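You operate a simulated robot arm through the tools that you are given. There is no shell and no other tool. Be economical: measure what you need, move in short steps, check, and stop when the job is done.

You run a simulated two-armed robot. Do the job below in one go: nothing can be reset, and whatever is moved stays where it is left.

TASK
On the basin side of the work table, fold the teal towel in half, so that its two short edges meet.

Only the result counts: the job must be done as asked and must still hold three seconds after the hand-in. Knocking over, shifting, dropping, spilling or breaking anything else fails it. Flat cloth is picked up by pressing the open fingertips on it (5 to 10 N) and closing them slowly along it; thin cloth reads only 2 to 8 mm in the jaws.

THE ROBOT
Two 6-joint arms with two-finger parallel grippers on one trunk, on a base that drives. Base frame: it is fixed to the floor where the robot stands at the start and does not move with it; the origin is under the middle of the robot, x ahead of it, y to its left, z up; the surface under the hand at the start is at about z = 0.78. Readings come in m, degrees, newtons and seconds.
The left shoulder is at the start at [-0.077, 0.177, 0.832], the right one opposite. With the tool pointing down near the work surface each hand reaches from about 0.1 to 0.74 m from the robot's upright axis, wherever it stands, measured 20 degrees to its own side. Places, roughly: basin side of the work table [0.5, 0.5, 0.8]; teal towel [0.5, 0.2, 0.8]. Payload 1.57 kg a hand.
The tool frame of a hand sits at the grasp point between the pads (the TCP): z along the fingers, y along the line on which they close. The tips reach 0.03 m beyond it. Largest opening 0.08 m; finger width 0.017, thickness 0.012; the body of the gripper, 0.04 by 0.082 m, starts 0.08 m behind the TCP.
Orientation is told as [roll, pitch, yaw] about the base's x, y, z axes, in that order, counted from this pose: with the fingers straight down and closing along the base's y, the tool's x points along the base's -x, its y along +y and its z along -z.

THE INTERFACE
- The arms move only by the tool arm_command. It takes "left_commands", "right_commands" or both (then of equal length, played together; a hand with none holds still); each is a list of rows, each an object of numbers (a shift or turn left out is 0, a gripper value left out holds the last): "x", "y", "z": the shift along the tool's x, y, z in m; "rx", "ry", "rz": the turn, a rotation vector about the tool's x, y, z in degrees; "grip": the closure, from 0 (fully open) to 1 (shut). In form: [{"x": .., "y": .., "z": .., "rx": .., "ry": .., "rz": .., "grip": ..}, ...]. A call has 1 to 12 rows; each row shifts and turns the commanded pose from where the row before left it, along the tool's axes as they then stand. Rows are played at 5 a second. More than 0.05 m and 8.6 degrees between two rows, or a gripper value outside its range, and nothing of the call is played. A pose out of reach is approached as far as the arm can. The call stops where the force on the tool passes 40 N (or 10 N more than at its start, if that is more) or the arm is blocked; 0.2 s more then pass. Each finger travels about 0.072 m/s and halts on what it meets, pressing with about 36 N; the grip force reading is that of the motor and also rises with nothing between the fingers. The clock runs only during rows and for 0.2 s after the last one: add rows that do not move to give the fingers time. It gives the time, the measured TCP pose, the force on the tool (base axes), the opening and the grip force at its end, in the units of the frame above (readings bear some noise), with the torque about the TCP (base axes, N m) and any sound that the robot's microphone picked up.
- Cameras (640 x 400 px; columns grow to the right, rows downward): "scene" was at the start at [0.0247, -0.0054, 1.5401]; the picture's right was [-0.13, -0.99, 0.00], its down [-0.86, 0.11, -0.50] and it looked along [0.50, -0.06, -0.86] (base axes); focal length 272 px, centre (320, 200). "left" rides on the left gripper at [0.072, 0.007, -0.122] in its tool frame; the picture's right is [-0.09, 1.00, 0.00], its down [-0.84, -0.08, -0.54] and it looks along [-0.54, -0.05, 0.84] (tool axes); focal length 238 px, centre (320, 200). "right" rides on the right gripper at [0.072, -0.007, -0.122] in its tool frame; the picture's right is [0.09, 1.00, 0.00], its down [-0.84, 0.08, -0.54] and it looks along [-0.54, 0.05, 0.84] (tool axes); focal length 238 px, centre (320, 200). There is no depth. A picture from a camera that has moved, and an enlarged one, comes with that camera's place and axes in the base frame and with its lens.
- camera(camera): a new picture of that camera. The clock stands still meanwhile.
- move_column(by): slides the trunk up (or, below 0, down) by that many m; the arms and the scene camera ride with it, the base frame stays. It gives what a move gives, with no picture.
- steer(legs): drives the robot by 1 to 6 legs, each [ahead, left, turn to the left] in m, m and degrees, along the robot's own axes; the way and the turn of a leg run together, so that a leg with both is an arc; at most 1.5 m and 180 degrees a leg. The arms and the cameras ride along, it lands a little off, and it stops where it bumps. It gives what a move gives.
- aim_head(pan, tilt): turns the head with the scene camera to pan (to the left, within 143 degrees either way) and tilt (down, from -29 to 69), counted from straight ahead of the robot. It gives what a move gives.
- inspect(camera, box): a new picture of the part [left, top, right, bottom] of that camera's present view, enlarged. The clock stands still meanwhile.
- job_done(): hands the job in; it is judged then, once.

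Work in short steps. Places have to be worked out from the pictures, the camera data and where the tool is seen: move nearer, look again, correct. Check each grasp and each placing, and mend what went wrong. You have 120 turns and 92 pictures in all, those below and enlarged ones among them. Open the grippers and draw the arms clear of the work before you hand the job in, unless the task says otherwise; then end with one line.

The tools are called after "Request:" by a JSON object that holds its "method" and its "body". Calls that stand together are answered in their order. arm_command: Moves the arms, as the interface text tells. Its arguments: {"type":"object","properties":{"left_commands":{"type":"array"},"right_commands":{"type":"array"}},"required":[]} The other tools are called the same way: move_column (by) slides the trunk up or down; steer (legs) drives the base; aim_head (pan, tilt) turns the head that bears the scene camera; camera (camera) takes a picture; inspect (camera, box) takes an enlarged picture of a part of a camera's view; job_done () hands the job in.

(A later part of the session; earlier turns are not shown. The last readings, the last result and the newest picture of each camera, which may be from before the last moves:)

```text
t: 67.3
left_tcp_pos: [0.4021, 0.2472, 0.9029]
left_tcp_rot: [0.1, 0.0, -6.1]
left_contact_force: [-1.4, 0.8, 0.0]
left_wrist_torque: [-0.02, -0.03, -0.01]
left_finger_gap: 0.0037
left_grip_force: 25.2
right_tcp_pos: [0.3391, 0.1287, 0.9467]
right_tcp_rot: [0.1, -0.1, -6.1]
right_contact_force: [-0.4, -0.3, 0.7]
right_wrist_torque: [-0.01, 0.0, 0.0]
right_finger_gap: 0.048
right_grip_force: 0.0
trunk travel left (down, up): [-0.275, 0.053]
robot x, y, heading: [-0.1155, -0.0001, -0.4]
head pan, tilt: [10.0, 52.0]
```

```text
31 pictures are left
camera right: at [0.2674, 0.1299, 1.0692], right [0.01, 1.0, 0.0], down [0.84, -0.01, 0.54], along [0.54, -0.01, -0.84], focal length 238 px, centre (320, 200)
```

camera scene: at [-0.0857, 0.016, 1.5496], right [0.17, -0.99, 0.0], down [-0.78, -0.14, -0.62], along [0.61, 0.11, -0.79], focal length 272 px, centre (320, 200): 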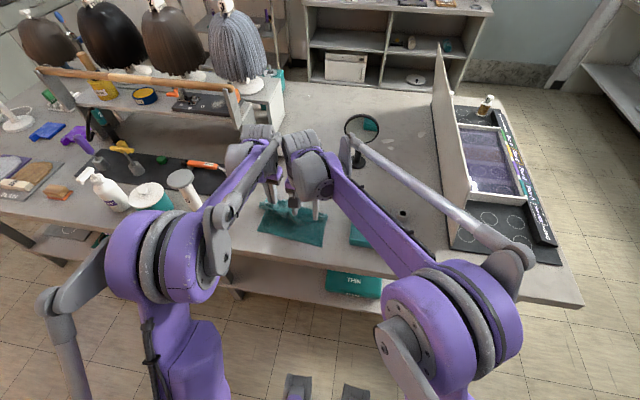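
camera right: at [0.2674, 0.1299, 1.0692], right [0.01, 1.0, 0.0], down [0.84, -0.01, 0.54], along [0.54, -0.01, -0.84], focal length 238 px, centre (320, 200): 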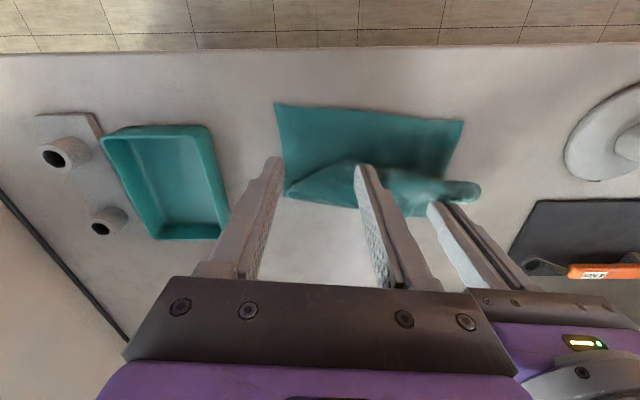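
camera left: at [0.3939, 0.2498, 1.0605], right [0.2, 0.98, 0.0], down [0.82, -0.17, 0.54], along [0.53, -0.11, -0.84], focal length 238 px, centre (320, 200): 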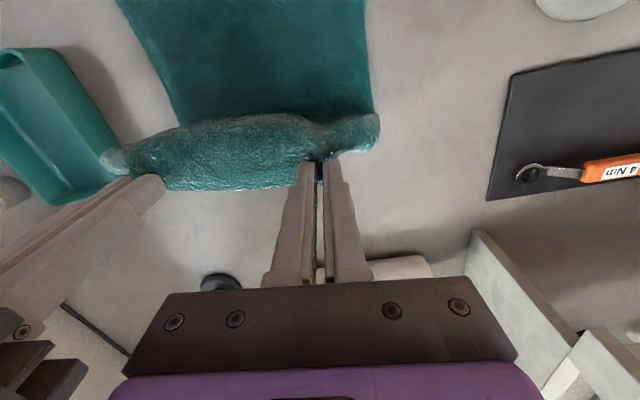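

I'll drive the base back to its start, which carries the held left corner away, and then extend the left hand to the far position.

Request:
{"method": "steer", "body": {"legs": [[0.116, 0, 0]]}}

Request:
{"method": "arm_command", "body": {"left_commands": [{"x": -0.02, "z": 0.005}, {"x": -0.02, "z": 0.008}, {"x": -0.02, "z": 0.01}, {"x": -0.02, "z": 0.012}, {"x": -0.02, "z": 0.012}, {"x": -0.01, "z": 0.012}, {"z": 0.012}, {}]}}

Request:
{"method": "camera", "body": {"camera": "right"}}

Request:
{"method": "camera", "body": {"camera": "left"}}

```text
t: 68.5
left_tcp_pos: [0.5183, 0.2495, 0.9025]
left_tcp_rot: [0.1, 0.1, -6.0]
left_contact_force: [0.2, -0.5, -0.3]
left_wrist_torque: [0.01, 0.02, -0.02]
left_finger_gap: 0.0035
left_grip_force: 24.0
right_tcp_pos: [0.4525, 0.1296, 0.9465]
right_tcp_rot: [0.0, 0.0, -5.9]
right_contact_force: [0.2, 0.0, 0.1]
right_wrist_torque: [0.01, 0.03, 0.0]
right_finger_gap: 0.0481
right_grip_force: 0.0
trunk travel left (down, up): [-0.275, 0.053]
robot x, y, heading: [-0.0019, 0.0, 0.0]
head pan, tilt: [10.0, 52.0]
```

```text
t: 70.3
left_tcp_pos: [0.6258, 0.2362, 0.8311]
left_tcp_rot: [0.0, 0.0, -6.1]
left_contact_force: [0.5, -0.5, 0.5]
left_wrist_torque: [0.03, -0.04, -0.03]
left_finger_gap: 0.0035
left_grip_force: 24.5
right_tcp_pos: [0.4542, 0.1287, 0.9473]
right_tcp_rot: [0.1, 0.0, -6.0]
right_contact_force: [1.1, 0.3, 0.7]
right_wrist_torque: [-0.02, 0.01, 0.04]
right_finger_gap: 0.0479
right_grip_force: 0.1
trunk travel left (down, up): [-0.275, 0.053]
robot x, y, heading: [-0.0036, -0.0018, 0.0]
head pan, tilt: [10.0, 52.0]
```

```text
30 pictures are left
camera right: at [0.3812, 0.1303, 1.0688], right [0.01, 1.0, 0.0], down [0.84, -0.01, 0.54], along [0.54, -0.01, -0.84], focal length 238 px, centre (320, 200)
```

right: 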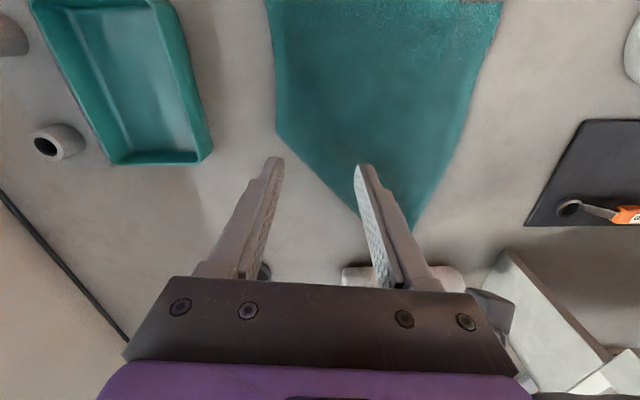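

```text
29 pictures are left
camera left: at [0.5542, 0.2512, 0.9529], right [0.2, 0.98, 0.0], down [0.82, -0.17, 0.54], along [0.53, -0.11, -0.84], focal length 238 px, centre (320, 200)
```

left: 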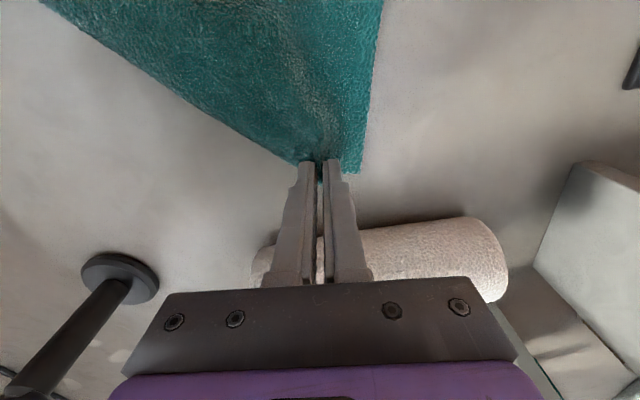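

The left part is opened out, but the right far corner is still turned over somehow. I'll zoom in to see.

Request:
{"method": "inspect", "body": {"camera": "right", "box": [220, 0, 540, 200]}}

Request:
{"method": "inspect", "body": {"camera": "scene", "box": [160, 180, 352, 300]}}

```text
2.00 times, centred on (380, 100) of right
camera zoom: at [0.3812, 0.1303, 1.0688], right [0.01, 1.0, 0.0], down [0.84, -0.01, 0.54], along [0.54, -0.01, -0.84], focal length 477 px, centre (200, 400)
```

zoom: 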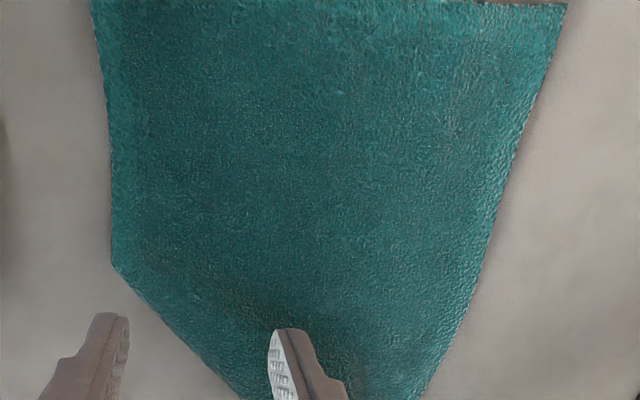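

```text
3.33 times, centred on (256, 240) of scene
camera zoom: at [0.0288, 0.0159, 1.5496], right [0.17, -0.98, 0.0], down [-0.78, -0.14, -0.62], along [0.61, 0.11, -0.79], focal length 908 px, centre (533, 67)
```

zoom: 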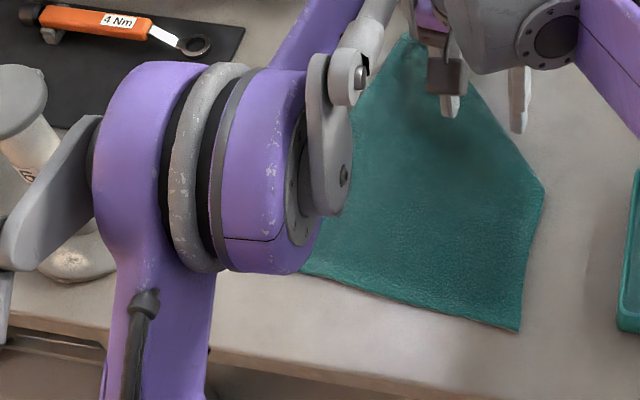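

The right far corner is tucked under. I'll lift the left corner high so the flap dangles free, then lay it back toward the robot so the corner rolls outward; the right hand moves aside.

Request:
{"method": "arm_command", "body": {"left_commands": [{"z": -0.03}, {"z": -0.035}, {"z": -0.035}, {"z": -0.035}, {"z": -0.035}, {"z": -0.03}, {}, {}], "right_commands": [{"y": -0.03, "z": -0.02}, {"y": -0.04, "z": -0.02}, {"y": -0.04, "z": -0.01}, {"y": -0.02}, {}, {}, {}, {}]}}

Request:
{"method": "camera", "body": {"camera": "right"}}

Request:
{"method": "camera", "body": {"camera": "scene"}}

```text
t: 72.1
left_tcp_pos: [0.6272, 0.2349, 1.031]
left_tcp_rot: [0.0, 0.0, -5.9]
left_contact_force: [0.3, 0.0, -0.6]
left_wrist_torque: [0.02, -0.01, 0.0]
left_finger_gap: 0.0035
left_grip_force: 24.8
right_tcp_pos: [0.4416, 0.0023, 0.9954]
right_tcp_rot: [0.0, 0.0, -6.1]
right_contact_force: [0.1, 0.2, -0.8]
right_wrist_torque: [-0.01, -0.04, 0.01]
right_finger_gap: 0.0478
right_grip_force: 0.1
trunk travel left (down, up): [-0.275, 0.053]
robot x, y, heading: [-0.0029, 0.0022, 0.2]
head pan, tilt: [10.0, 52.0]
```

```text
26 pictures are left
camera right: at [0.3691, 0.0037, 1.1182], right [0.01, 1.0, 0.0], down [0.84, -0.01, 0.54], along [0.54, -0.01, -0.84], focal length 238 px, centre (320, 200)
```

right: 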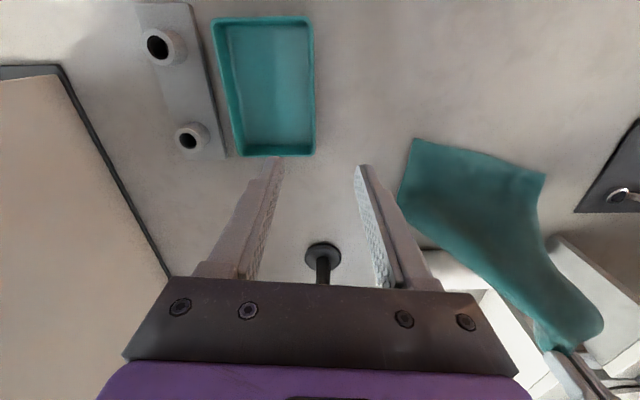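

```text
25 pictures are left
camera scene: at [0.0288, 0.016, 1.5496], right [0.17, -0.98, 0.0], down [-0.78, -0.14, -0.62], along [0.61, 0.11, -0.79], focal length 272 px, centre (320, 200)
```

scene: 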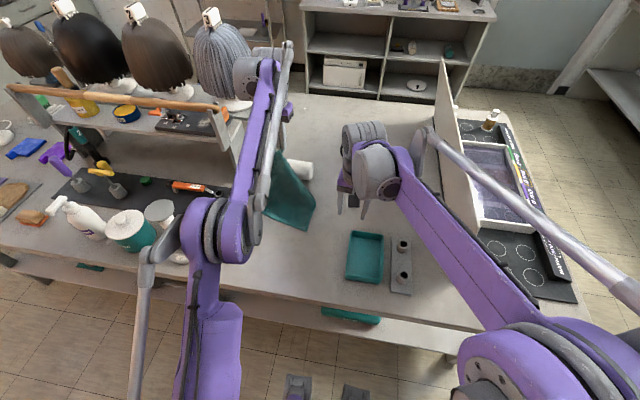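

The lift dragged the towel ahead: its near edge is now about (.48,.14)–(.54,.35). I'll set the left corner down moving slightly toward the robot, release, and then flatten everything by dragging the near edge back.

Request:
{"method": "arm_command", "body": {"left_commands": [{"z": 0.03}, {"z": 0.03, "x": 0.005}, {"z": 0.035, "x": 0.01}, {"z": 0.035, "x": 0.01}, {"z": 0.035, "x": 0.01}, {"z": 0.025, "x": 0.01}, {}, {"grip": 0.7}, {"grip": 0.4}, {}, {"z": -0.04}, {"z": -0.05}]}}

Request:
{"method": "arm_command", "body": {"left_commands": [{"z": -0.03, "x": 0.03}, {"x": 0.04, "y": 0.02}, {"x": 0.04, "y": 0.02}, {"x": 0.04, "y": 0.03}, {}]}}

Request:
{"method": "camera", "body": {"camera": "left"}}

Request:
{"method": "camera", "body": {"camera": "scene"}}

```text
t: 74.7
left_tcp_pos: [0.5834, 0.236, 0.9331]
left_tcp_rot: [0.0, 0.0, -6.0]
left_contact_force: [0.8, 0.0, -0.1]
left_wrist_torque: [0.0, 0.01, -0.04]
left_finger_gap: 0.0479
left_grip_force: 0.1
right_tcp_pos: [0.4407, 0.002, 0.9958]
right_tcp_rot: [0.0, -0.1, -6.1]
right_contact_force: [-0.5, 0.3, -0.6]
right_wrist_torque: [0.01, 0.02, 0.01]
right_finger_gap: 0.048
right_grip_force: 0.1
trunk travel left (down, up): [-0.275, 0.053]
robot x, y, heading: [-0.0029, -0.0001, -0.1]
head pan, tilt: [10.0, 52.0]
```

```text
t: 75.9
left_tcp_pos: [0.4439, 0.3274, 0.963]
left_tcp_rot: [0.1, 0.0, -6.0]
left_contact_force: [0.5, 0.7, 0.0]
left_wrist_torque: [-0.01, 0.0, -0.02]
left_finger_gap: 0.0483
left_grip_force: 0.0
right_tcp_pos: [0.4409, 0.0014, 0.9958]
right_tcp_rot: [0.0, 0.0, -6.1]
right_contact_force: [-0.5, -0.6, 0.0]
right_wrist_torque: [0.03, 0.07, -0.01]
right_finger_gap: 0.048
right_grip_force: 0.1
trunk travel left (down, up): [-0.275, 0.053]
robot x, y, heading: [-0.0038, -0.002, -0.1]
head pan, tilt: [10.0, 52.0]
```

```text
24 pictures are left
camera left: at [0.3727, 0.3413, 1.0848], right [0.2, 0.98, 0.0], down [0.82, -0.17, 0.54], along [0.53, -0.11, -0.84], focal length 238 px, centre (320, 200)
```

left: 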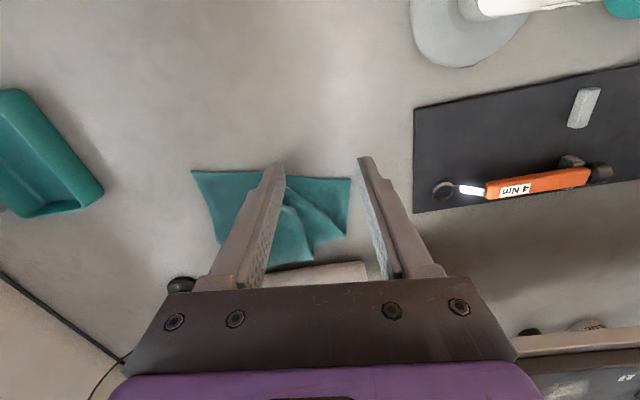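

```text
23 pictures are left
camera scene: at [0.0297, 0.0155, 1.5496], right [0.17, -0.98, 0.0], down [-0.78, -0.14, -0.62], along [0.61, 0.11, -0.79], focal length 272 px, centre (320, 200)
```

scene: 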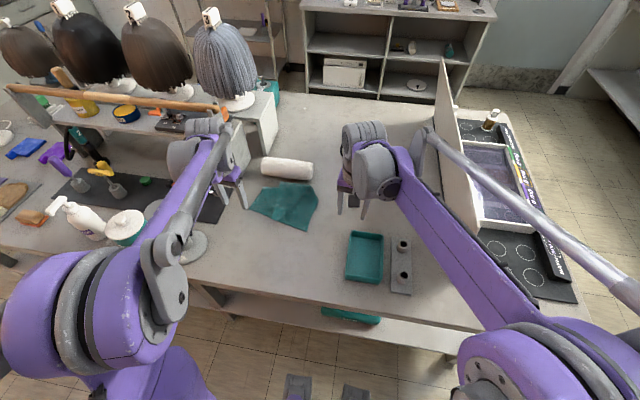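

The near edge runs (.481,.137)–(.536,.351) and is flat. I'll line up both hands on it (yaw −14.5°) and come down to just above it.

Request:
{"method": "arm_command", "body": {"left_commands": [{"rz": 8.5, "grip": 0.55}, {"x": -0.031}, {"x": -0.031}, {"x": -0.0316, "y": 0.0014}, {"z": 0.02}, {"z": 0.03}, {"z": 0.03}, {"z": 0.03}, {"z": 0.023}, {}], "right_commands": [{"rz": 8.5, "grip": 0.55}, {"y": 0.0465, "x": -0.004}, {"y": 0.0465, "x": -0.004}, {"y": 0.0465, "x": -0.004}, {"y": 0.0463, "x": -0.004}, {"z": 0.04}, {"z": 0.04}, {"z": 0.043}, {"z": 0.042}, {}]}}

Request:
{"method": "camera", "body": {"camera": "right"}}

Request:
{"method": "camera", "body": {"camera": "left"}}

```text
t: 78.1
left_tcp_pos: [0.5338, 0.3031, 0.8283]
left_tcp_rot: [-0.1, -0.1, -14.5]
left_contact_force: [0.4, -0.2, -0.6]
left_wrist_torque: [0.01, 0.01, -0.05]
left_finger_gap: 0.0359
left_grip_force: 0.0
right_tcp_pos: [0.5069, 0.175, 0.8326]
right_tcp_rot: [0.1, -0.1, -14.6]
right_contact_force: [-0.4, 0.0, 1.0]
right_wrist_torque: [-0.02, -0.03, 0.01]
right_finger_gap: 0.0359
right_grip_force: 0.0
trunk travel left (down, up): [-0.275, 0.053]
robot x, y, heading: [-0.0034, 0.002, -0.0]
head pan, tilt: [10.0, 52.0]
```

```text
22 pictures are left
camera right: at [0.4359, 0.1876, 0.9544], right [0.16, 0.99, 0.0], down [0.83, -0.14, 0.54], along [0.54, -0.09, -0.84], focal length 238 px, centre (320, 200)
```

right: 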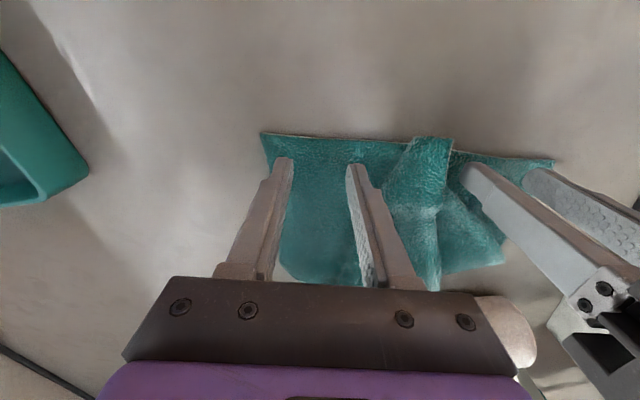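

```text
21 pictures are left
camera left: at [0.4644, 0.3289, 0.9506], right [0.34, 0.94, 0.0], down [0.79, -0.29, 0.54], along [0.51, -0.18, -0.84], focal length 238 px, centre (320, 200)
```

left: 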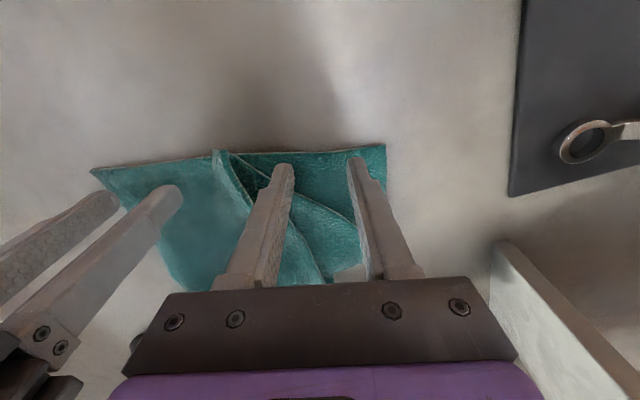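

Both hands are over single-layer cloth at the near corners. I'll press down.

Request:
{"method": "arm_command", "body": {"left_commands": [{"z": 0.01}, {"z": 0.003}, {}, {}], "right_commands": [{"z": 0.012}, {"z": 0.0045}, {}, {}]}}

```text
t: 79.1
left_tcp_pos: [0.5318, 0.3045, 0.8153]
left_tcp_rot: [-0.1, 0.0, -14.4]
left_contact_force: [0.4, 0.0, 0.3]
left_wrist_torque: [0.0, -0.05, 0.01]
left_finger_gap: 0.036
left_grip_force: 0.1
right_tcp_pos: [0.5039, 0.1761, 0.8142]
right_tcp_rot: [0.0, -0.1, -14.5]
right_contact_force: [1.0, 0.8, 1.6]
right_wrist_torque: [0.06, 0.0, 0.04]
right_finger_gap: 0.036
right_grip_force: 0.0
trunk travel left (down, up): [-0.275, 0.053]
robot x, y, heading: [-0.0058, 0.0005, -0.1]
head pan, tilt: [10.0, 52.0]
```

A little further on both.

Request:
{"method": "arm_command", "body": {"left_commands": [{"z": 0.0022}, {}, {}], "right_commands": [{"z": 0.0014}, {}, {}]}}

```text
t: 79.9
left_tcp_pos: [0.5308, 0.3048, 0.8132]
left_tcp_rot: [0.0, 0.1, -14.5]
left_contact_force: [0.6, -0.4, 6.3]
left_wrist_torque: [-0.01, -0.05, 0.02]
left_finger_gap: 0.0361
left_grip_force: 0.3
right_tcp_pos: [0.5031, 0.1759, 0.8126]
right_tcp_rot: [0.0, 0.0, -14.5]
right_contact_force: [1.0, -0.1, 5.2]
right_wrist_torque: [-0.01, -0.08, -0.02]
right_finger_gap: 0.036
right_grip_force: 0.4
trunk travel left (down, up): [-0.275, 0.053]
robot x, y, heading: [-0.0029, -0.0029, 0.1]
head pan, tilt: [10.0, 52.0]
```

Pressure is good at 5–6 N. I'll close slowly, lift 2 cm, and drag toward the robot.

Request:
{"method": "arm_command", "body": {"left_commands": [{"grip": 0.6}, {"grip": 0.65}, {"grip": 0.7}, {"grip": 0.75}, {"grip": 0.8}, {"grip": 0.85}, {"grip": 0.9}, {"grip": 1.0}, {}, {"z": -0.01}, {"z": -0.01}, {}], "right_commands": [{"grip": 0.6}, {"grip": 0.65}, {"grip": 0.7}, {"grip": 0.75}, {"grip": 0.8}, {"grip": 0.85}, {"grip": 0.9}, {"grip": 1.0}, {}, {"z": -0.01}, {"z": -0.01}, {}]}}

Request:
{"method": "arm_command", "body": {"left_commands": [{"x": 0.015, "y": -0.003}, {"x": 0.015, "y": -0.003}, {"x": 0.015, "y": -0.003}, {"x": 0.015, "y": -0.003}, {"x": 0.015, "y": -0.003}, {"x": 0.015, "y": -0.003}, {"x": 0.015, "y": -0.003}, {"x": 0.015, "y": -0.003}, {"x": 0.015, "y": -0.003}, {"x": 0.015, "y": -0.003}, {"x": 0.015, "y": -0.003}, {}], "right_commands": [{"x": 0.015, "y": -0.003}, {"x": 0.015, "y": -0.003}, {"x": 0.015, "y": -0.003}, {"x": 0.015, "y": -0.003}, {"x": 0.015, "y": -0.003}, {"x": 0.015, "y": -0.003}, {"x": 0.015, "y": -0.003}, {"x": 0.015, "y": -0.003}, {"x": 0.015, "y": -0.003}, {"x": 0.015, "y": -0.003}, {"x": 0.015, "y": -0.003}, {}]}}

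Request:
{"method": "camera", "body": {"camera": "scene"}}

Request:
{"method": "camera", "body": {"camera": "right"}}

```text
t: 82.5
left_tcp_pos: [0.5306, 0.3057, 0.8336]
left_tcp_rot: [-0.1, 0.1, -14.6]
left_contact_force: [-3.4, -13.8, -1.0]
left_wrist_torque: [-0.45, 0.11, -0.03]
left_finger_gap: 0.0037
left_grip_force: 25.0
right_tcp_pos: [0.5022, 0.1772, 0.8338]
right_tcp_rot: [0.0, -0.1, -14.5]
right_contact_force: [3.1, 13.0, -0.4]
right_wrist_torque: [0.41, -0.06, 0.02]
right_finger_gap: 0.0043
right_grip_force: 24.5
trunk travel left (down, up): [-0.275, 0.053]
robot x, y, heading: [-0.002, -0.0016, 0.0]
head pan, tilt: [10.0, 52.0]
```

```text
t: 85.1
left_tcp_pos: [0.3621, 0.3147, 0.8342]
left_tcp_rot: [-0.1, 0.0, -14.4]
left_contact_force: [-3.6, -13.2, -0.3]
left_wrist_torque: [-0.44, 0.12, -0.03]
left_finger_gap: 0.0039
left_grip_force: 24.2
right_tcp_pos: [0.3333, 0.1857, 0.8324]
right_tcp_rot: [0.0, 0.1, -14.5]
right_contact_force: [4.0, 14.2, -0.2]
right_wrist_torque: [0.45, -0.06, -0.01]
right_finger_gap: 0.0039
right_grip_force: 24.6
trunk travel left (down, up): [-0.275, 0.053]
robot x, y, heading: [-0.0023, 0.0002, -0.0]
head pan, tilt: [10.0, 52.0]
```

```text
20 pictures are left
camera scene: at [0.0294, 0.016, 1.5496], right [0.17, -0.98, 0.0], down [-0.78, -0.14, -0.62], along [0.61, 0.11, -0.79], focal length 272 px, centre (320, 200)
```

scene: 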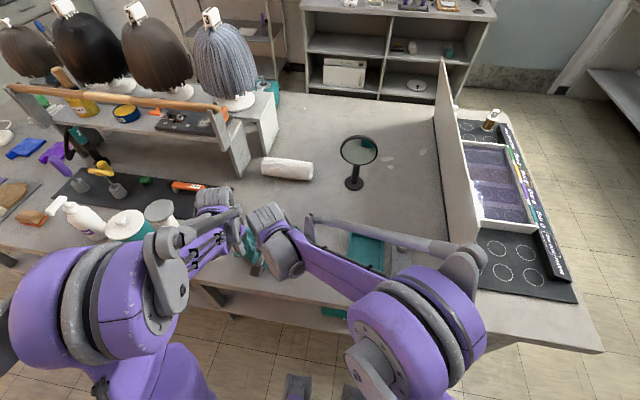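

```text
19 pictures are left
camera right: at [0.2623, 0.1972, 0.9547], right [0.16, 0.99, 0.0], down [0.83, -0.14, 0.54], along [0.54, -0.09, -0.84], focal length 238 px, centre (320, 200)
```

right: 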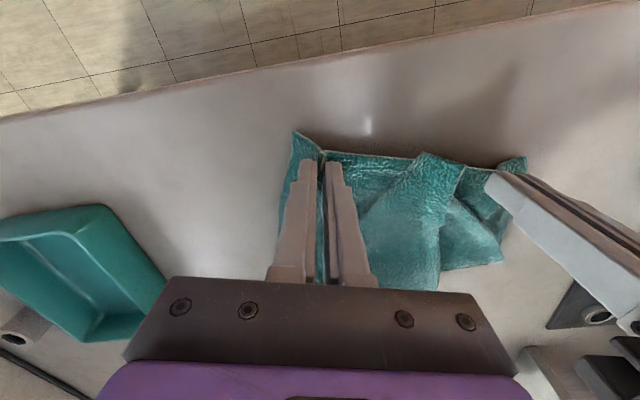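

The pile just dragged along as one. A better idea: lift the held short edge high so the towel hangs and unfolds by gravity, then lay the lower half down going ahead and bring the held edge back on top. In that sense the grip needs no flip.

Request:
{"method": "arm_command", "body": {"left_commands": [{"z": -0.03}, {"z": -0.03}, {"z": -0.03}, {"z": -0.03}, {"z": -0.03}, {"z": -0.03}, {"z": -0.03}, {"z": -0.03}, {"z": -0.02}, {}], "right_commands": [{"z": -0.03}, {"z": -0.03}, {"z": -0.03}, {"z": -0.03}, {"z": -0.03}, {"z": -0.03}, {"z": -0.03}, {"z": -0.03}, {"z": -0.02}, {}]}}

Request:
{"method": "move_column", "body": {"by": 0.05}}

Request:
{"method": "camera", "body": {"camera": "scene"}}

Request:
{"method": "camera", "body": {"camera": "right"}}

```text
t: 87.3
left_tcp_pos: [0.3619, 0.3133, 1.0919]
left_tcp_rot: [0.1, 0.0, -14.4]
left_contact_force: [-2.7, -12.6, -0.9]
left_wrist_torque: [-0.37, 0.11, -0.01]
left_finger_gap: 0.0036
left_grip_force: 24.6
right_tcp_pos: [0.3338, 0.1867, 1.0927]
right_tcp_rot: [0.0, 0.0, -14.7]
right_contact_force: [3.7, 12.9, 0.5]
right_wrist_torque: [0.37, -0.07, 0.01]
right_finger_gap: 0.0041
right_grip_force: 24.7
trunk travel left (down, up): [-0.275, 0.053]
robot x, y, heading: [-0.0046, 0.0016, 0.1]
head pan, tilt: [10.0, 52.0]
```

```text
t: 88.3
left_tcp_pos: [0.3639, 0.3149, 1.1436]
left_tcp_rot: [0.0, 0.0, -14.6]
left_contact_force: [-2.8, -15.9, 0.1]
left_wrist_torque: [-0.46, 0.06, -0.04]
left_finger_gap: 0.0041
left_grip_force: 24.8
right_tcp_pos: [0.3334, 0.1849, 1.1441]
right_tcp_rot: [0.0, -0.1, -14.5]
right_contact_force: [2.7, 14.3, -0.9]
right_wrist_torque: [0.45, -0.12, 0.01]
right_finger_gap: 0.004
right_grip_force: 24.6
trunk travel left (down, up): [-0.325, 0.003]
robot x, y, heading: [-0.0018, -0.0017, 0.1]
head pan, tilt: [10.0, 52.0]
```

```text
18 pictures are left
camera scene: at [0.0262, 0.0161, 1.6026], right [0.17, -0.98, 0.0], down [-0.78, -0.14, -0.62], along [0.61, 0.11, -0.79], focal length 272 px, centre (320, 200)
```

scene: 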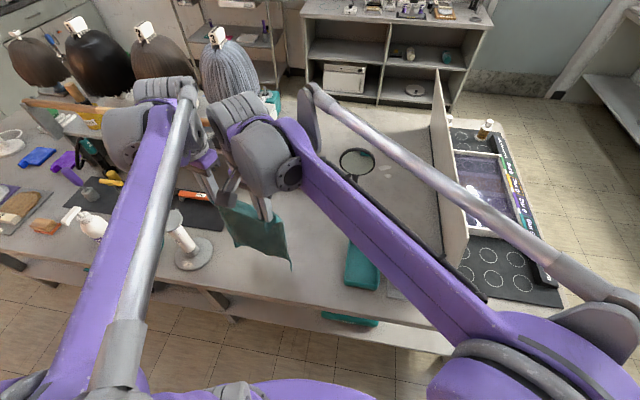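

```text
17 pictures are left
camera right: at [0.2622, 0.1973, 1.2658], right [0.16, 0.99, 0.0], down [0.83, -0.14, 0.54], along [0.54, -0.09, -0.84], focal length 238 px, centre (320, 200)
```

right: 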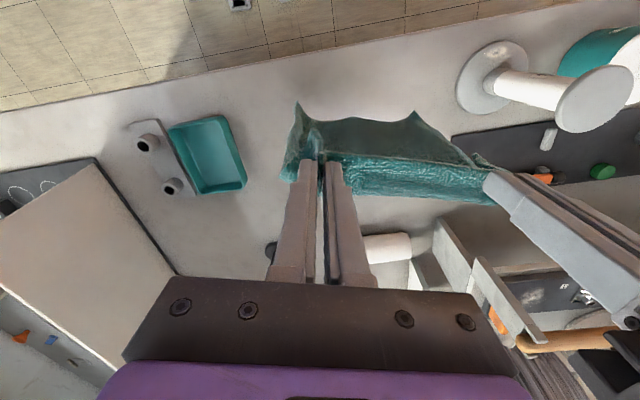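

The towel hangs unfolded with its bottom edge just above the table. I'll lower it while moving ahead so the lower half lays down trailing toward the robot.

Request:
{"method": "arm_command", "body": {"left_commands": [{"z": 0.015}, {"z": 0.015}, {"x": -0.013, "z": 0.016}, {"x": -0.015, "z": 0.015}, {"x": -0.015, "z": 0.015}, {"x": -0.015, "z": 0.015}, {"x": -0.015, "z": 0.015}, {"x": -0.015, "z": 0.015}, {"x": -0.015, "z": 0.015}, {"x": -0.015, "z": 0.015}, {"x": -0.015, "z": 0.015}, {}], "right_commands": [{"z": 0.015}, {"z": 0.015}, {"x": -0.013, "z": 0.016}, {"x": -0.015, "z": 0.015}, {"x": -0.015, "z": 0.015}, {"x": -0.015, "z": 0.015}, {"x": -0.015, "z": 0.015}, {"x": -0.015, "z": 0.015}, {"x": -0.015, "z": 0.015}, {"x": -0.015, "z": 0.015}, {"x": -0.015, "z": 0.015}, {}]}}

Request:
{"method": "camera", "body": {"camera": "right"}}

Request:
{"method": "camera", "body": {"camera": "left"}}

```text
t: 90.9
left_tcp_pos: [0.4939, 0.2818, 0.9795]
left_tcp_rot: [0.1, 0.0, -14.7]
left_contact_force: [-2.9, -14.6, -1.1]
left_wrist_torque: [-0.45, 0.1, -0.03]
left_finger_gap: 0.004
left_grip_force: 24.5
right_tcp_pos: [0.4639, 0.153, 0.977]
right_tcp_rot: [0.1, -0.1, -14.5]
right_contact_force: [2.8, 14.2, 0.2]
right_wrist_torque: [0.46, -0.14, 0.02]
right_finger_gap: 0.0042
right_grip_force: 25.3
trunk travel left (down, up): [-0.325, 0.003]
robot x, y, heading: [-0.0016, 0.0005, 0.0]
head pan, tilt: [10.0, 52.0]
```

```text
16 pictures are left
camera right: at [0.3921, 0.1642, 1.0996], right [0.16, 0.99, 0.0], down [0.83, -0.14, 0.54], along [0.54, -0.09, -0.84], focal length 238 px, centre (320, 200)
```

right: 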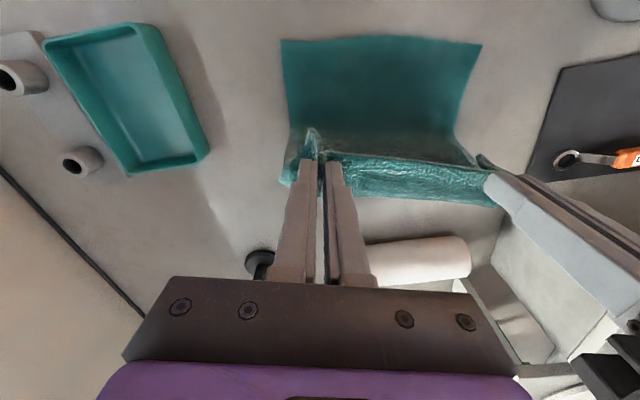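

```text
15 pictures are left
camera left: at [0.4245, 0.3059, 1.1009], right [0.34, 0.94, 0.0], down [0.79, -0.28, 0.54], along [0.51, -0.18, -0.84], focal length 238 px, centre (320, 200)
```

left: 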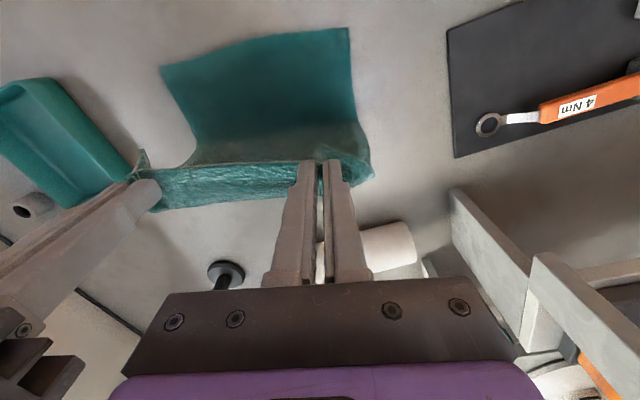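

The lower half lies flat: its edge runs (.380,.123)–(.4195,.3415). I'll go ahead a little more to set the fold at mid-length, turn to that edge's angle, and arc the held edge back over it, ending about 1 cm up.

Request:
{"method": "arm_command", "body": {"left_commands": [{"x": -0.015, "z": 0.01}, {"x": -0.015, "z": 0.01}, {"x": -0.015, "z": 0.01}, {"rz": -4.3}, {"x": 0.0317, "y": 0.0005, "z": 0.0044}, {"x": 0.0295, "y": 0.0005, "z": 0.0129}, {"x": 0.0253, "y": 0.0005, "z": 0.0205}, {"x": 0.0194, "y": 0.0005, "z": 0.0258}, {"x": 0.0122, "y": 0.0005, "z": 0.0311}, {"x": 0.0042, "y": 0.0003, "z": 0.022}, {}], "right_commands": [{"x": -0.015, "z": 0.01}, {"x": -0.015, "z": 0.01}, {"x": -0.015, "z": 0.01}, {"rz": -4.3}, {"x": 0.0286, "y": 0.0004, "z": 0.0044}, {"x": 0.0266, "y": 0.0004, "z": 0.0129}, {"x": 0.0229, "y": 0.0004, "z": 0.0205}, {"x": 0.0175, "y": 0.0004, "z": 0.0258}, {"x": 0.011, "y": 0.0004, "z": 0.0311}, {"x": 0.0038, "y": 0.0002, "z": 0.022}, {}]}}

Request:
{"method": "camera", "body": {"camera": "right"}}

Request:
{"method": "camera", "body": {"camera": "left"}}

```text
t: 93.3
left_tcp_pos: [0.4129, 0.2917, 0.8324]
left_tcp_rot: [0.0, 0.0, -10.2]
left_contact_force: [-1.3, -12.2, -0.3]
left_wrist_torque: [-0.35, 0.0, -0.06]
left_finger_gap: 0.0035
left_grip_force: 24.6
right_tcp_pos: [0.3978, 0.1627, 0.8331]
right_tcp_rot: [0.0, -0.1, -10.2]
right_contact_force: [1.7, 12.4, 0.4]
right_wrist_torque: [0.39, -0.06, 0.01]
right_finger_gap: 0.004
right_grip_force: 24.8
trunk travel left (down, up): [-0.325, 0.003]
robot x, y, heading: [-0.0006, 0.0015, -0.1]
head pan, tilt: [10.0, 52.0]
```

```text
14 pictures are left
camera right: at [0.3258, 0.1691, 0.9559], right [0.09, 1.0, 0.0], down [0.84, -0.07, 0.54], along [0.54, -0.05, -0.84], focal length 238 px, centre (320, 200)
```

right: 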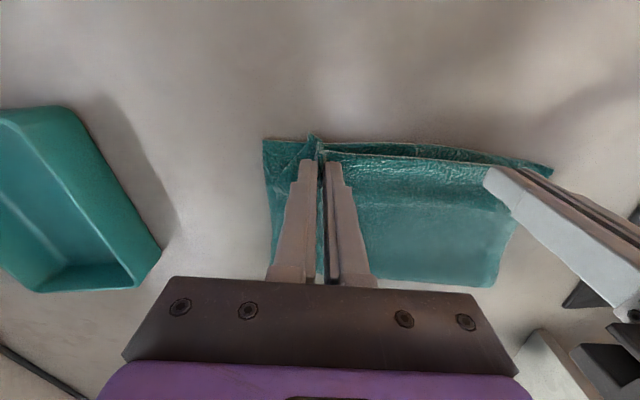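

```text
13 pictures are left
camera left: at [0.3435, 0.312, 0.9557], right [0.27, 0.96, 0.0], down [0.81, -0.22, 0.54], along [0.52, -0.15, -0.84], focal length 238 px, centre (320, 200)
```

left: 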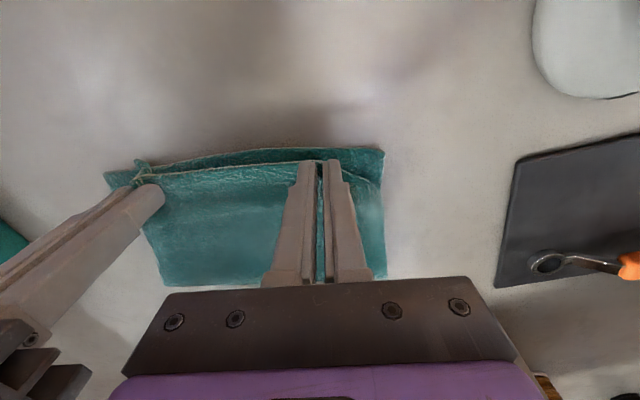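

The edges nearly coincide; the left hand is about 4 mm too far toward me, so I'll correct that and lower both to contact.

Request:
{"method": "arm_command", "body": {"left_commands": [{"x": -0.002, "z": 0.005}, {"x": -0.002, "z": 0.005}, {"z": 0.003}, {}], "right_commands": [{"z": 0.005}, {"z": 0.005}, {"z": 0.003}, {}]}}

```text
t: 94.3
left_tcp_pos: [0.4182, 0.2918, 0.8195]
left_tcp_rot: [0.0, -0.1, -10.2]
left_contact_force: [-3.6, -17.4, 6.2]
left_wrist_torque: [-0.5, 0.07, -0.05]
left_finger_gap: 0.004
left_grip_force: 24.5
right_tcp_pos: [0.3984, 0.1625, 0.8191]
right_tcp_rot: [0.1, 0.0, -10.2]
right_contact_force: [3.4, 15.4, 2.4]
right_wrist_torque: [0.46, -0.08, -0.02]
right_finger_gap: 0.0038
right_grip_force: 24.5
trunk travel left (down, up): [-0.325, 0.003]
robot x, y, heading: [-0.0043, -0.0008, 0.1]
head pan, tilt: [10.0, 52.0]
```

Contact is made. I'll open slowly to spread the gathers, then lift straight up and clear.

Request:
{"method": "arm_command", "body": {"left_commands": [{"grip": 0.93}, {"grip": 0.87}, {"grip": 0.81}, {"grip": 0.75}, {"grip": 0.69}, {"grip": 0.63}, {"grip": 0.57}, {"grip": 0.52}, {}, {"z": -0.01}, {"z": -0.03}, {"z": -0.04}], "right_commands": [{"grip": 0.93}, {"grip": 0.87}, {"grip": 0.81}, {"grip": 0.75}, {"grip": 0.69}, {"grip": 0.63}, {"grip": 0.57}, {"grip": 0.52}, {}, {"z": -0.01}, {"z": -0.03}, {"z": -0.04}]}}

Request:
{"method": "arm_command", "body": {"left_commands": [{"z": -0.04}, {"z": -0.04}, {"x": 0.03, "y": 0.02}, {"x": 0.03, "y": 0.02}, {"x": 0.03, "y": 0.02}, {}], "right_commands": [{"z": -0.04}, {"z": -0.04}, {"y": -0.045}, {"y": -0.045}, {"y": -0.045}, {"y": -0.045}]}}

Request:
{"method": "camera", "body": {"camera": "scene"}}

Request:
{"method": "camera", "body": {"camera": "left"}}

```text
t: 96.9
left_tcp_pos: [0.4187, 0.2908, 0.8987]
left_tcp_rot: [-0.1, 0.1, -10.2]
left_contact_force: [-0.4, 0.2, 0.2]
left_wrist_torque: [0.0, -0.05, 0.02]
left_finger_gap: 0.0382
left_grip_force: 0.1
right_tcp_pos: [0.3989, 0.1605, 0.9002]
right_tcp_rot: [0.1, -0.1, -10.2]
right_contact_force: [0.1, -1.1, -0.2]
right_wrist_torque: [0.0, -0.01, -0.03]
right_finger_gap: 0.0383
right_grip_force: 0.1
trunk travel left (down, up): [-0.325, 0.003]
robot x, y, heading: [-0.0024, -0.0001, -0.3]
head pan, tilt: [10.0, 52.0]
```

```text
t: 98.3
left_tcp_pos: [0.3384, 0.3686, 0.9772]
left_tcp_rot: [0.1, 0.1, -10.2]
left_contact_force: [-0.4, 0.2, -0.4]
left_wrist_torque: [-0.01, 0.0, -0.02]
left_finger_gap: 0.0383
left_grip_force: 0.0
right_tcp_pos: [0.3656, -0.0186, 0.9763]
right_tcp_rot: [0.1, -0.1, -10.2]
right_contact_force: [0.3, -0.1, 1.2]
right_wrist_torque: [0.04, 0.01, 0.01]
right_finger_gap: 0.0385
right_grip_force: 0.0
trunk travel left (down, up): [-0.325, 0.003]
robot x, y, heading: [-0.0028, -0.0019, -0.1]
head pan, tilt: [10.0, 52.0]
```

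```text
12 pictures are left
camera scene: at [0.0264, 0.0145, 1.6026], right [0.17, -0.98, 0.0], down [-0.78, -0.14, -0.62], along [0.61, 0.11, -0.79], focal length 272 px, centre (320, 200)
```

scene: 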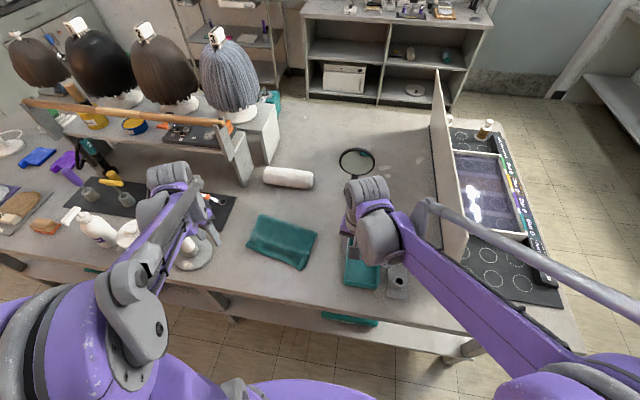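

```text
11 pictures are left
camera left: at [0.2674, 0.3884, 1.099], right [0.27, 0.96, 0.0], down [0.81, -0.23, 0.54], along [0.52, -0.14, -0.84], focal length 238 px, centre (320, 200)
```

left: 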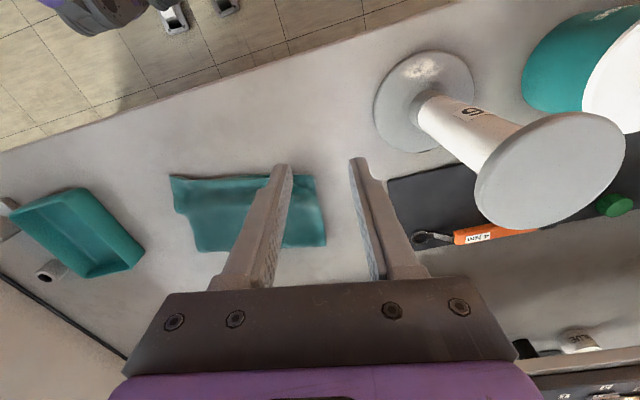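

The gripper released cleanly. I'll zoom in on the result.

Request:
{"method": "inspect", "body": {"camera": "scene", "box": [234, 208, 330, 274]}}

```text
6.06 times, centred on (282, 241) of scene
camera zoom: at [0.0264, 0.0145, 1.6026], right [0.17, -0.98, 0.0], down [-0.78, -0.14, -0.62], along [0.61, 0.11, -0.79], focal length 1650 px, centre (550, -48)
```

zoom: 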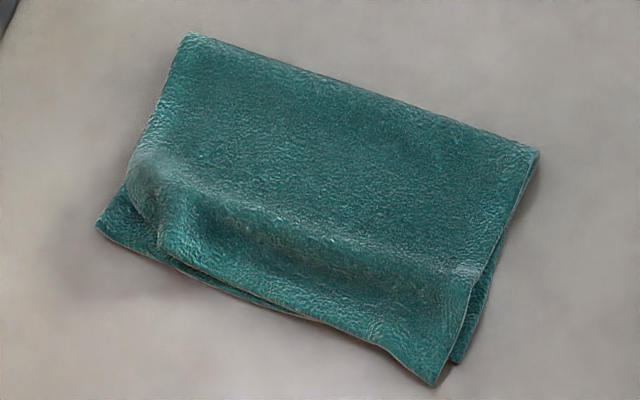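

It's folded, but the upper layer's left end stayed gathered: its corner sits near (.411,.299) instead of (.420,.340), and its right corner overhangs about 1.5 cm. I'll move the left hand in for a close look before spreading that gather.

Request:
{"method": "arm_command", "body": {"left_commands": [{"x": -0.031, "y": -0.0178}, {"x": -0.031, "y": -0.0178}, {"x": -0.031, "y": -0.0178}, {"z": 0.03}, {"z": 0.03}, {}]}}

Request:
{"method": "inspect", "body": {"camera": "left", "box": [80, 60, 480, 310]}}

```text
t: 99.7
left_tcp_pos: [0.4239, 0.2964, 0.9179]
left_tcp_rot: [0.0, 0.1, -10.2]
left_contact_force: [-0.3, 0.8, 0.4]
left_wrist_torque: [0.03, 0.04, 0.02]
left_finger_gap: 0.0384
left_grip_force: 0.1
right_tcp_pos: [0.3653, -0.0171, 0.9781]
right_tcp_rot: [0.0, -0.1, -10.2]
right_contact_force: [-0.6, 0.0, -0.2]
right_wrist_torque: [-0.05, 0.02, -0.01]
right_finger_gap: 0.0384
right_grip_force: 0.1
trunk travel left (down, up): [-0.325, 0.003]
robot x, y, heading: [-0.0051, -0.0014, -0.0]
head pan, tilt: [10.0, 52.0]
```

```text
1.60 times, centred on (280, 185) of left
camera zoom: at [0.3544, 0.3178, 1.0405], right [0.27, 0.96, 0.0], down [0.81, -0.23, 0.54], along [0.52, -0.14, -0.84], focal length 381 px, centre (384, 224)
```

zoom: 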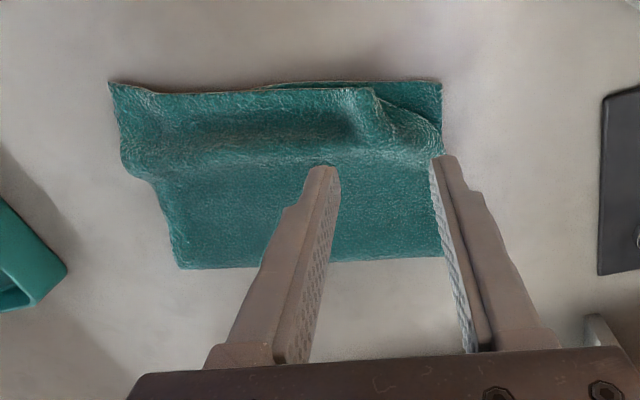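

The upper-left corner is bunched at (.413,.297), and the right one overhangs at (.361,.134). I'll re-pinch both close to their corners with narrow openings; first position just above the cloth.

Request:
{"method": "arm_command", "body": {"left_commands": [{"y": -0.0252, "x": -0.001, "grip": 0.62}, {}, {}, {}, {"z": 0.022}, {"z": 0.022}, {"z": 0.022}, {"z": 0.02}, {}], "right_commands": [{"y": 0.0435, "x": 0.0048, "grip": 0.62}, {"y": 0.0435, "x": 0.0048}, {"y": 0.0435, "x": 0.0048}, {"y": 0.0436, "x": 0.0048}, {"z": 0.037}, {"z": 0.037}, {"z": 0.037}, {"z": 0.034}, {}]}}

Request:
{"method": "inspect", "body": {"camera": "left", "box": [80, 60, 480, 310]}}

Request:
{"method": "inspect", "body": {"camera": "right", "box": [160, 60, 560, 310]}}

```text
t: 101.7
left_tcp_pos: [0.4189, 0.2741, 0.8321]
left_tcp_rot: [0.0, 0.1, -10.2]
left_contact_force: [-0.3, 0.4, 1.4]
left_wrist_torque: [0.0, -0.01, -0.02]
left_finger_gap: 0.0305
left_grip_force: 0.1
right_tcp_pos: [0.3787, 0.16, 0.8293]
right_tcp_rot: [0.0, -0.1, -10.2]
right_contact_force: [1.0, 1.1, 0.3]
right_wrist_torque: [-0.02, -0.02, 0.01]
right_finger_gap: 0.0305
right_grip_force: 0.0
trunk travel left (down, up): [-0.325, 0.003]
robot x, y, heading: [-0.0059, -0.0017, 0.0]
head pan, tilt: [10.0, 52.0]
```

```text
1.60 times, centred on (280, 185) of left
camera zoom: at [0.3482, 0.2944, 0.9545], right [0.27, 0.96, 0.0], down [0.81, -0.23, 0.54], along [0.52, -0.14, -0.84], focal length 381 px, centre (384, 224)
```

zoom: 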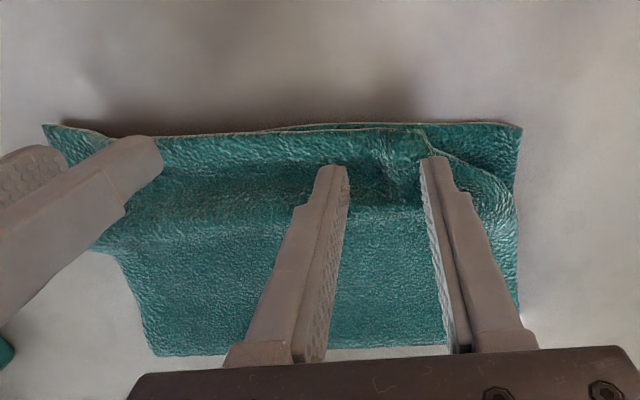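

```text
1.60 times, centred on (360, 185) of right
camera zoom: at [0.3064, 0.1656, 0.9522], right [0.09, 1.0, 0.0], down [0.84, -0.07, 0.54], along [0.54, -0.05, -0.84], focal length 381 px, centre (256, 224)
```

zoom: 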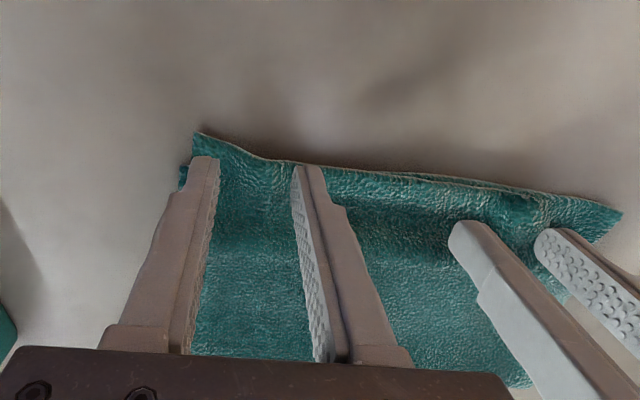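

The fingers straddle both corner areas on the upper layer. I'll press lightly.

Request:
{"method": "arm_command", "body": {"left_commands": [{"z": 0.005}, {"z": 0.004}, {}, {}], "right_commands": [{"z": 0.005}, {"z": 0.004}, {}, {}]}}

```text
t: 102.7
left_tcp_pos: [0.4198, 0.2748, 0.822]
left_tcp_rot: [0.0, -0.1, -10.2]
left_contact_force: [-0.1, -0.1, 2.8]
left_wrist_torque: [0.04, -0.04, 0.0]
left_finger_gap: 0.0302
left_grip_force: 0.2
right_tcp_pos: [0.3784, 0.1594, 0.822]
right_tcp_rot: [0.0, 0.0, -10.3]
right_contact_force: [-0.3, 0.0, -0.4]
right_wrist_torque: [0.01, 0.0, 0.0]
right_finger_gap: 0.0304
right_grip_force: 0.1
trunk travel left (down, up): [-0.325, 0.003]
robot x, y, heading: [-0.0023, 0.0027, -0.2]
head pan, tilt: [10.0, 52.0]
```

The left is ready at 2.8 N. The right needs a few mm more.

Request:
{"method": "arm_command", "body": {"left_commands": [{}, {"z": 0.0005}, {}, {}], "right_commands": [{"z": 0.003}, {"z": 0.0015}, {}, {}]}}

```text
t: 103.7
left_tcp_pos: [0.4208, 0.2736, 0.822]
left_tcp_rot: [0.0, 0.0, -10.1]
left_contact_force: [-0.3, -0.7, 2.9]
left_wrist_torque: [0.04, 0.01, -0.02]
left_finger_gap: 0.0307
left_grip_force: 0.1
right_tcp_pos: [0.379, 0.1601, 0.8179]
right_tcp_rot: [0.0, -0.1, -10.2]
right_contact_force: [0.4, 0.8, 0.9]
right_wrist_torque: [-0.01, 0.01, 0.0]
right_finger_gap: 0.0301
right_grip_force: 0.0
trunk travel left (down, up): [-0.325, 0.003]
robot x, y, heading: [-0.0032, 0.0017, -0.0]
head pan, tilt: [10.0, 52.0]
```

A bit more on the right.

Request:
{"method": "arm_command", "body": {"left_commands": [{"z": 0.0004}, {}, {}], "right_commands": [{"z": 0.0025}, {}, {}]}}

```text
t: 104.5
left_tcp_pos: [0.4208, 0.2743, 0.8211]
left_tcp_rot: [0.0, 0.0, -10.2]
left_contact_force: [-0.3, -0.2, 2.4]
left_wrist_torque: [0.02, 0.01, 0.0]
left_finger_gap: 0.0308
left_grip_force: 0.1
right_tcp_pos: [0.3781, 0.1591, 0.8162]
right_tcp_rot: [0.0, 0.0, -10.3]
right_contact_force: [-0.1, -0.9, 2.5]
right_wrist_torque: [-0.02, -0.03, 0.01]
right_finger_gap: 0.0304
right_grip_force: 0.0
trunk travel left (down, up): [-0.325, 0.003]
robot x, y, heading: [-0.0057, -0.0001, -0.0]
head pan, tilt: [10.0, 52.0]
```

Both are at about 2.5 N. I'll add a touch, close slowly, and check the gaps.

Request:
{"method": "arm_command", "body": {"left_commands": [{"z": 0.0006}, {"grip": 0.66}, {"grip": 0.7}, {"grip": 0.74}, {"grip": 0.78}, {"grip": 0.82}, {"grip": 0.86}, {"grip": 0.9}, {"grip": 0.95}, {"grip": 1.0}, {}], "right_commands": [{"z": 0.0006}, {"grip": 0.66}, {"grip": 0.7}, {"grip": 0.74}, {"grip": 0.78}, {"grip": 0.82}, {"grip": 0.86}, {"grip": 0.9}, {"grip": 0.95}, {"grip": 1.0}, {}]}}

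```text
t: 106.9
left_tcp_pos: [0.42, 0.2751, 0.8214]
left_tcp_rot: [0.1, 0.0, -10.3]
left_contact_force: [-0.7, -2.9, 3.9]
left_wrist_torque: [-0.07, -0.02, 0.02]
left_finger_gap: 0.0037
left_grip_force: 24.7
right_tcp_pos: [0.378, 0.1596, 0.8156]
right_tcp_rot: [0.0, -0.1, -10.2]
right_contact_force: [1.1, 3.5, 3.6]
right_wrist_torque: [0.13, -0.01, 0.05]
right_finger_gap: 0.0068
right_grip_force: 26.7
trunk travel left (down, up): [-0.325, 0.003]
robot x, y, heading: [-0.0046, -0.0014, 0.1]
head pan, tilt: [10.0, 52.0]
```

The left holds a single layer; the right's 6.8 mm could be two. I'll lift 4 cm and look.

Request:
{"method": "arm_command", "body": {"left_commands": [{"z": -0.01}, {"z": -0.015}, {"z": -0.015}, {}], "right_commands": [{"z": -0.01}, {"z": -0.015}, {"z": -0.015}, {}]}}

Request:
{"method": "camera", "body": {"camera": "right"}}

Request:
{"method": "camera", "body": {"camera": "left"}}

```text
t: 107.9
left_tcp_pos: [0.4206, 0.2735, 0.8611]
left_tcp_rot: [0.0, 0.0, -10.2]
left_contact_force: [-0.5, -3.5, 0.1]
left_wrist_torque: [-0.06, 0.04, 0.0]
left_finger_gap: 0.0037
left_grip_force: 24.8
right_tcp_pos: [0.3762, 0.1614, 0.8552]
right_tcp_rot: [0.0, 0.0, -10.3]
right_contact_force: [0.8, 2.1, -0.3]
right_wrist_torque: [0.08, 0.0, 0.02]
right_finger_gap: 0.0068
right_grip_force: 26.8
trunk travel left (down, up): [-0.325, 0.003]
robot x, y, heading: [-0.0022, 0.0, -0.0]
head pan, tilt: [10.0, 52.0]
```

```text
6 pictures are left
camera right: at [0.3046, 0.1675, 0.9778], right [0.09, 1.0, 0.0], down [0.84, -0.07, 0.54], along [0.54, -0.05, -0.84], focal length 238 px, centre (320, 200)
```

right: 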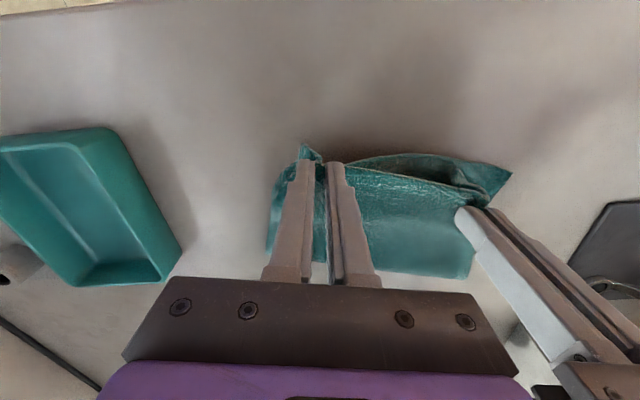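

```text
5 pictures are left
camera left: at [0.3498, 0.2936, 0.9835], right [0.27, 0.96, 0.0], down [0.81, -0.22, 0.54], along [0.52, -0.15, -0.84], focal length 238 px, centre (320, 200)
```

left: 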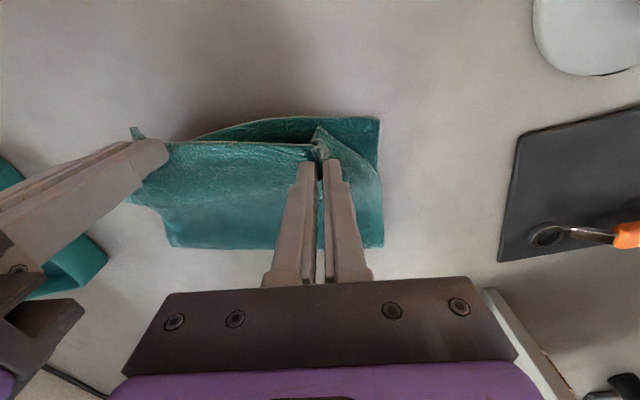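

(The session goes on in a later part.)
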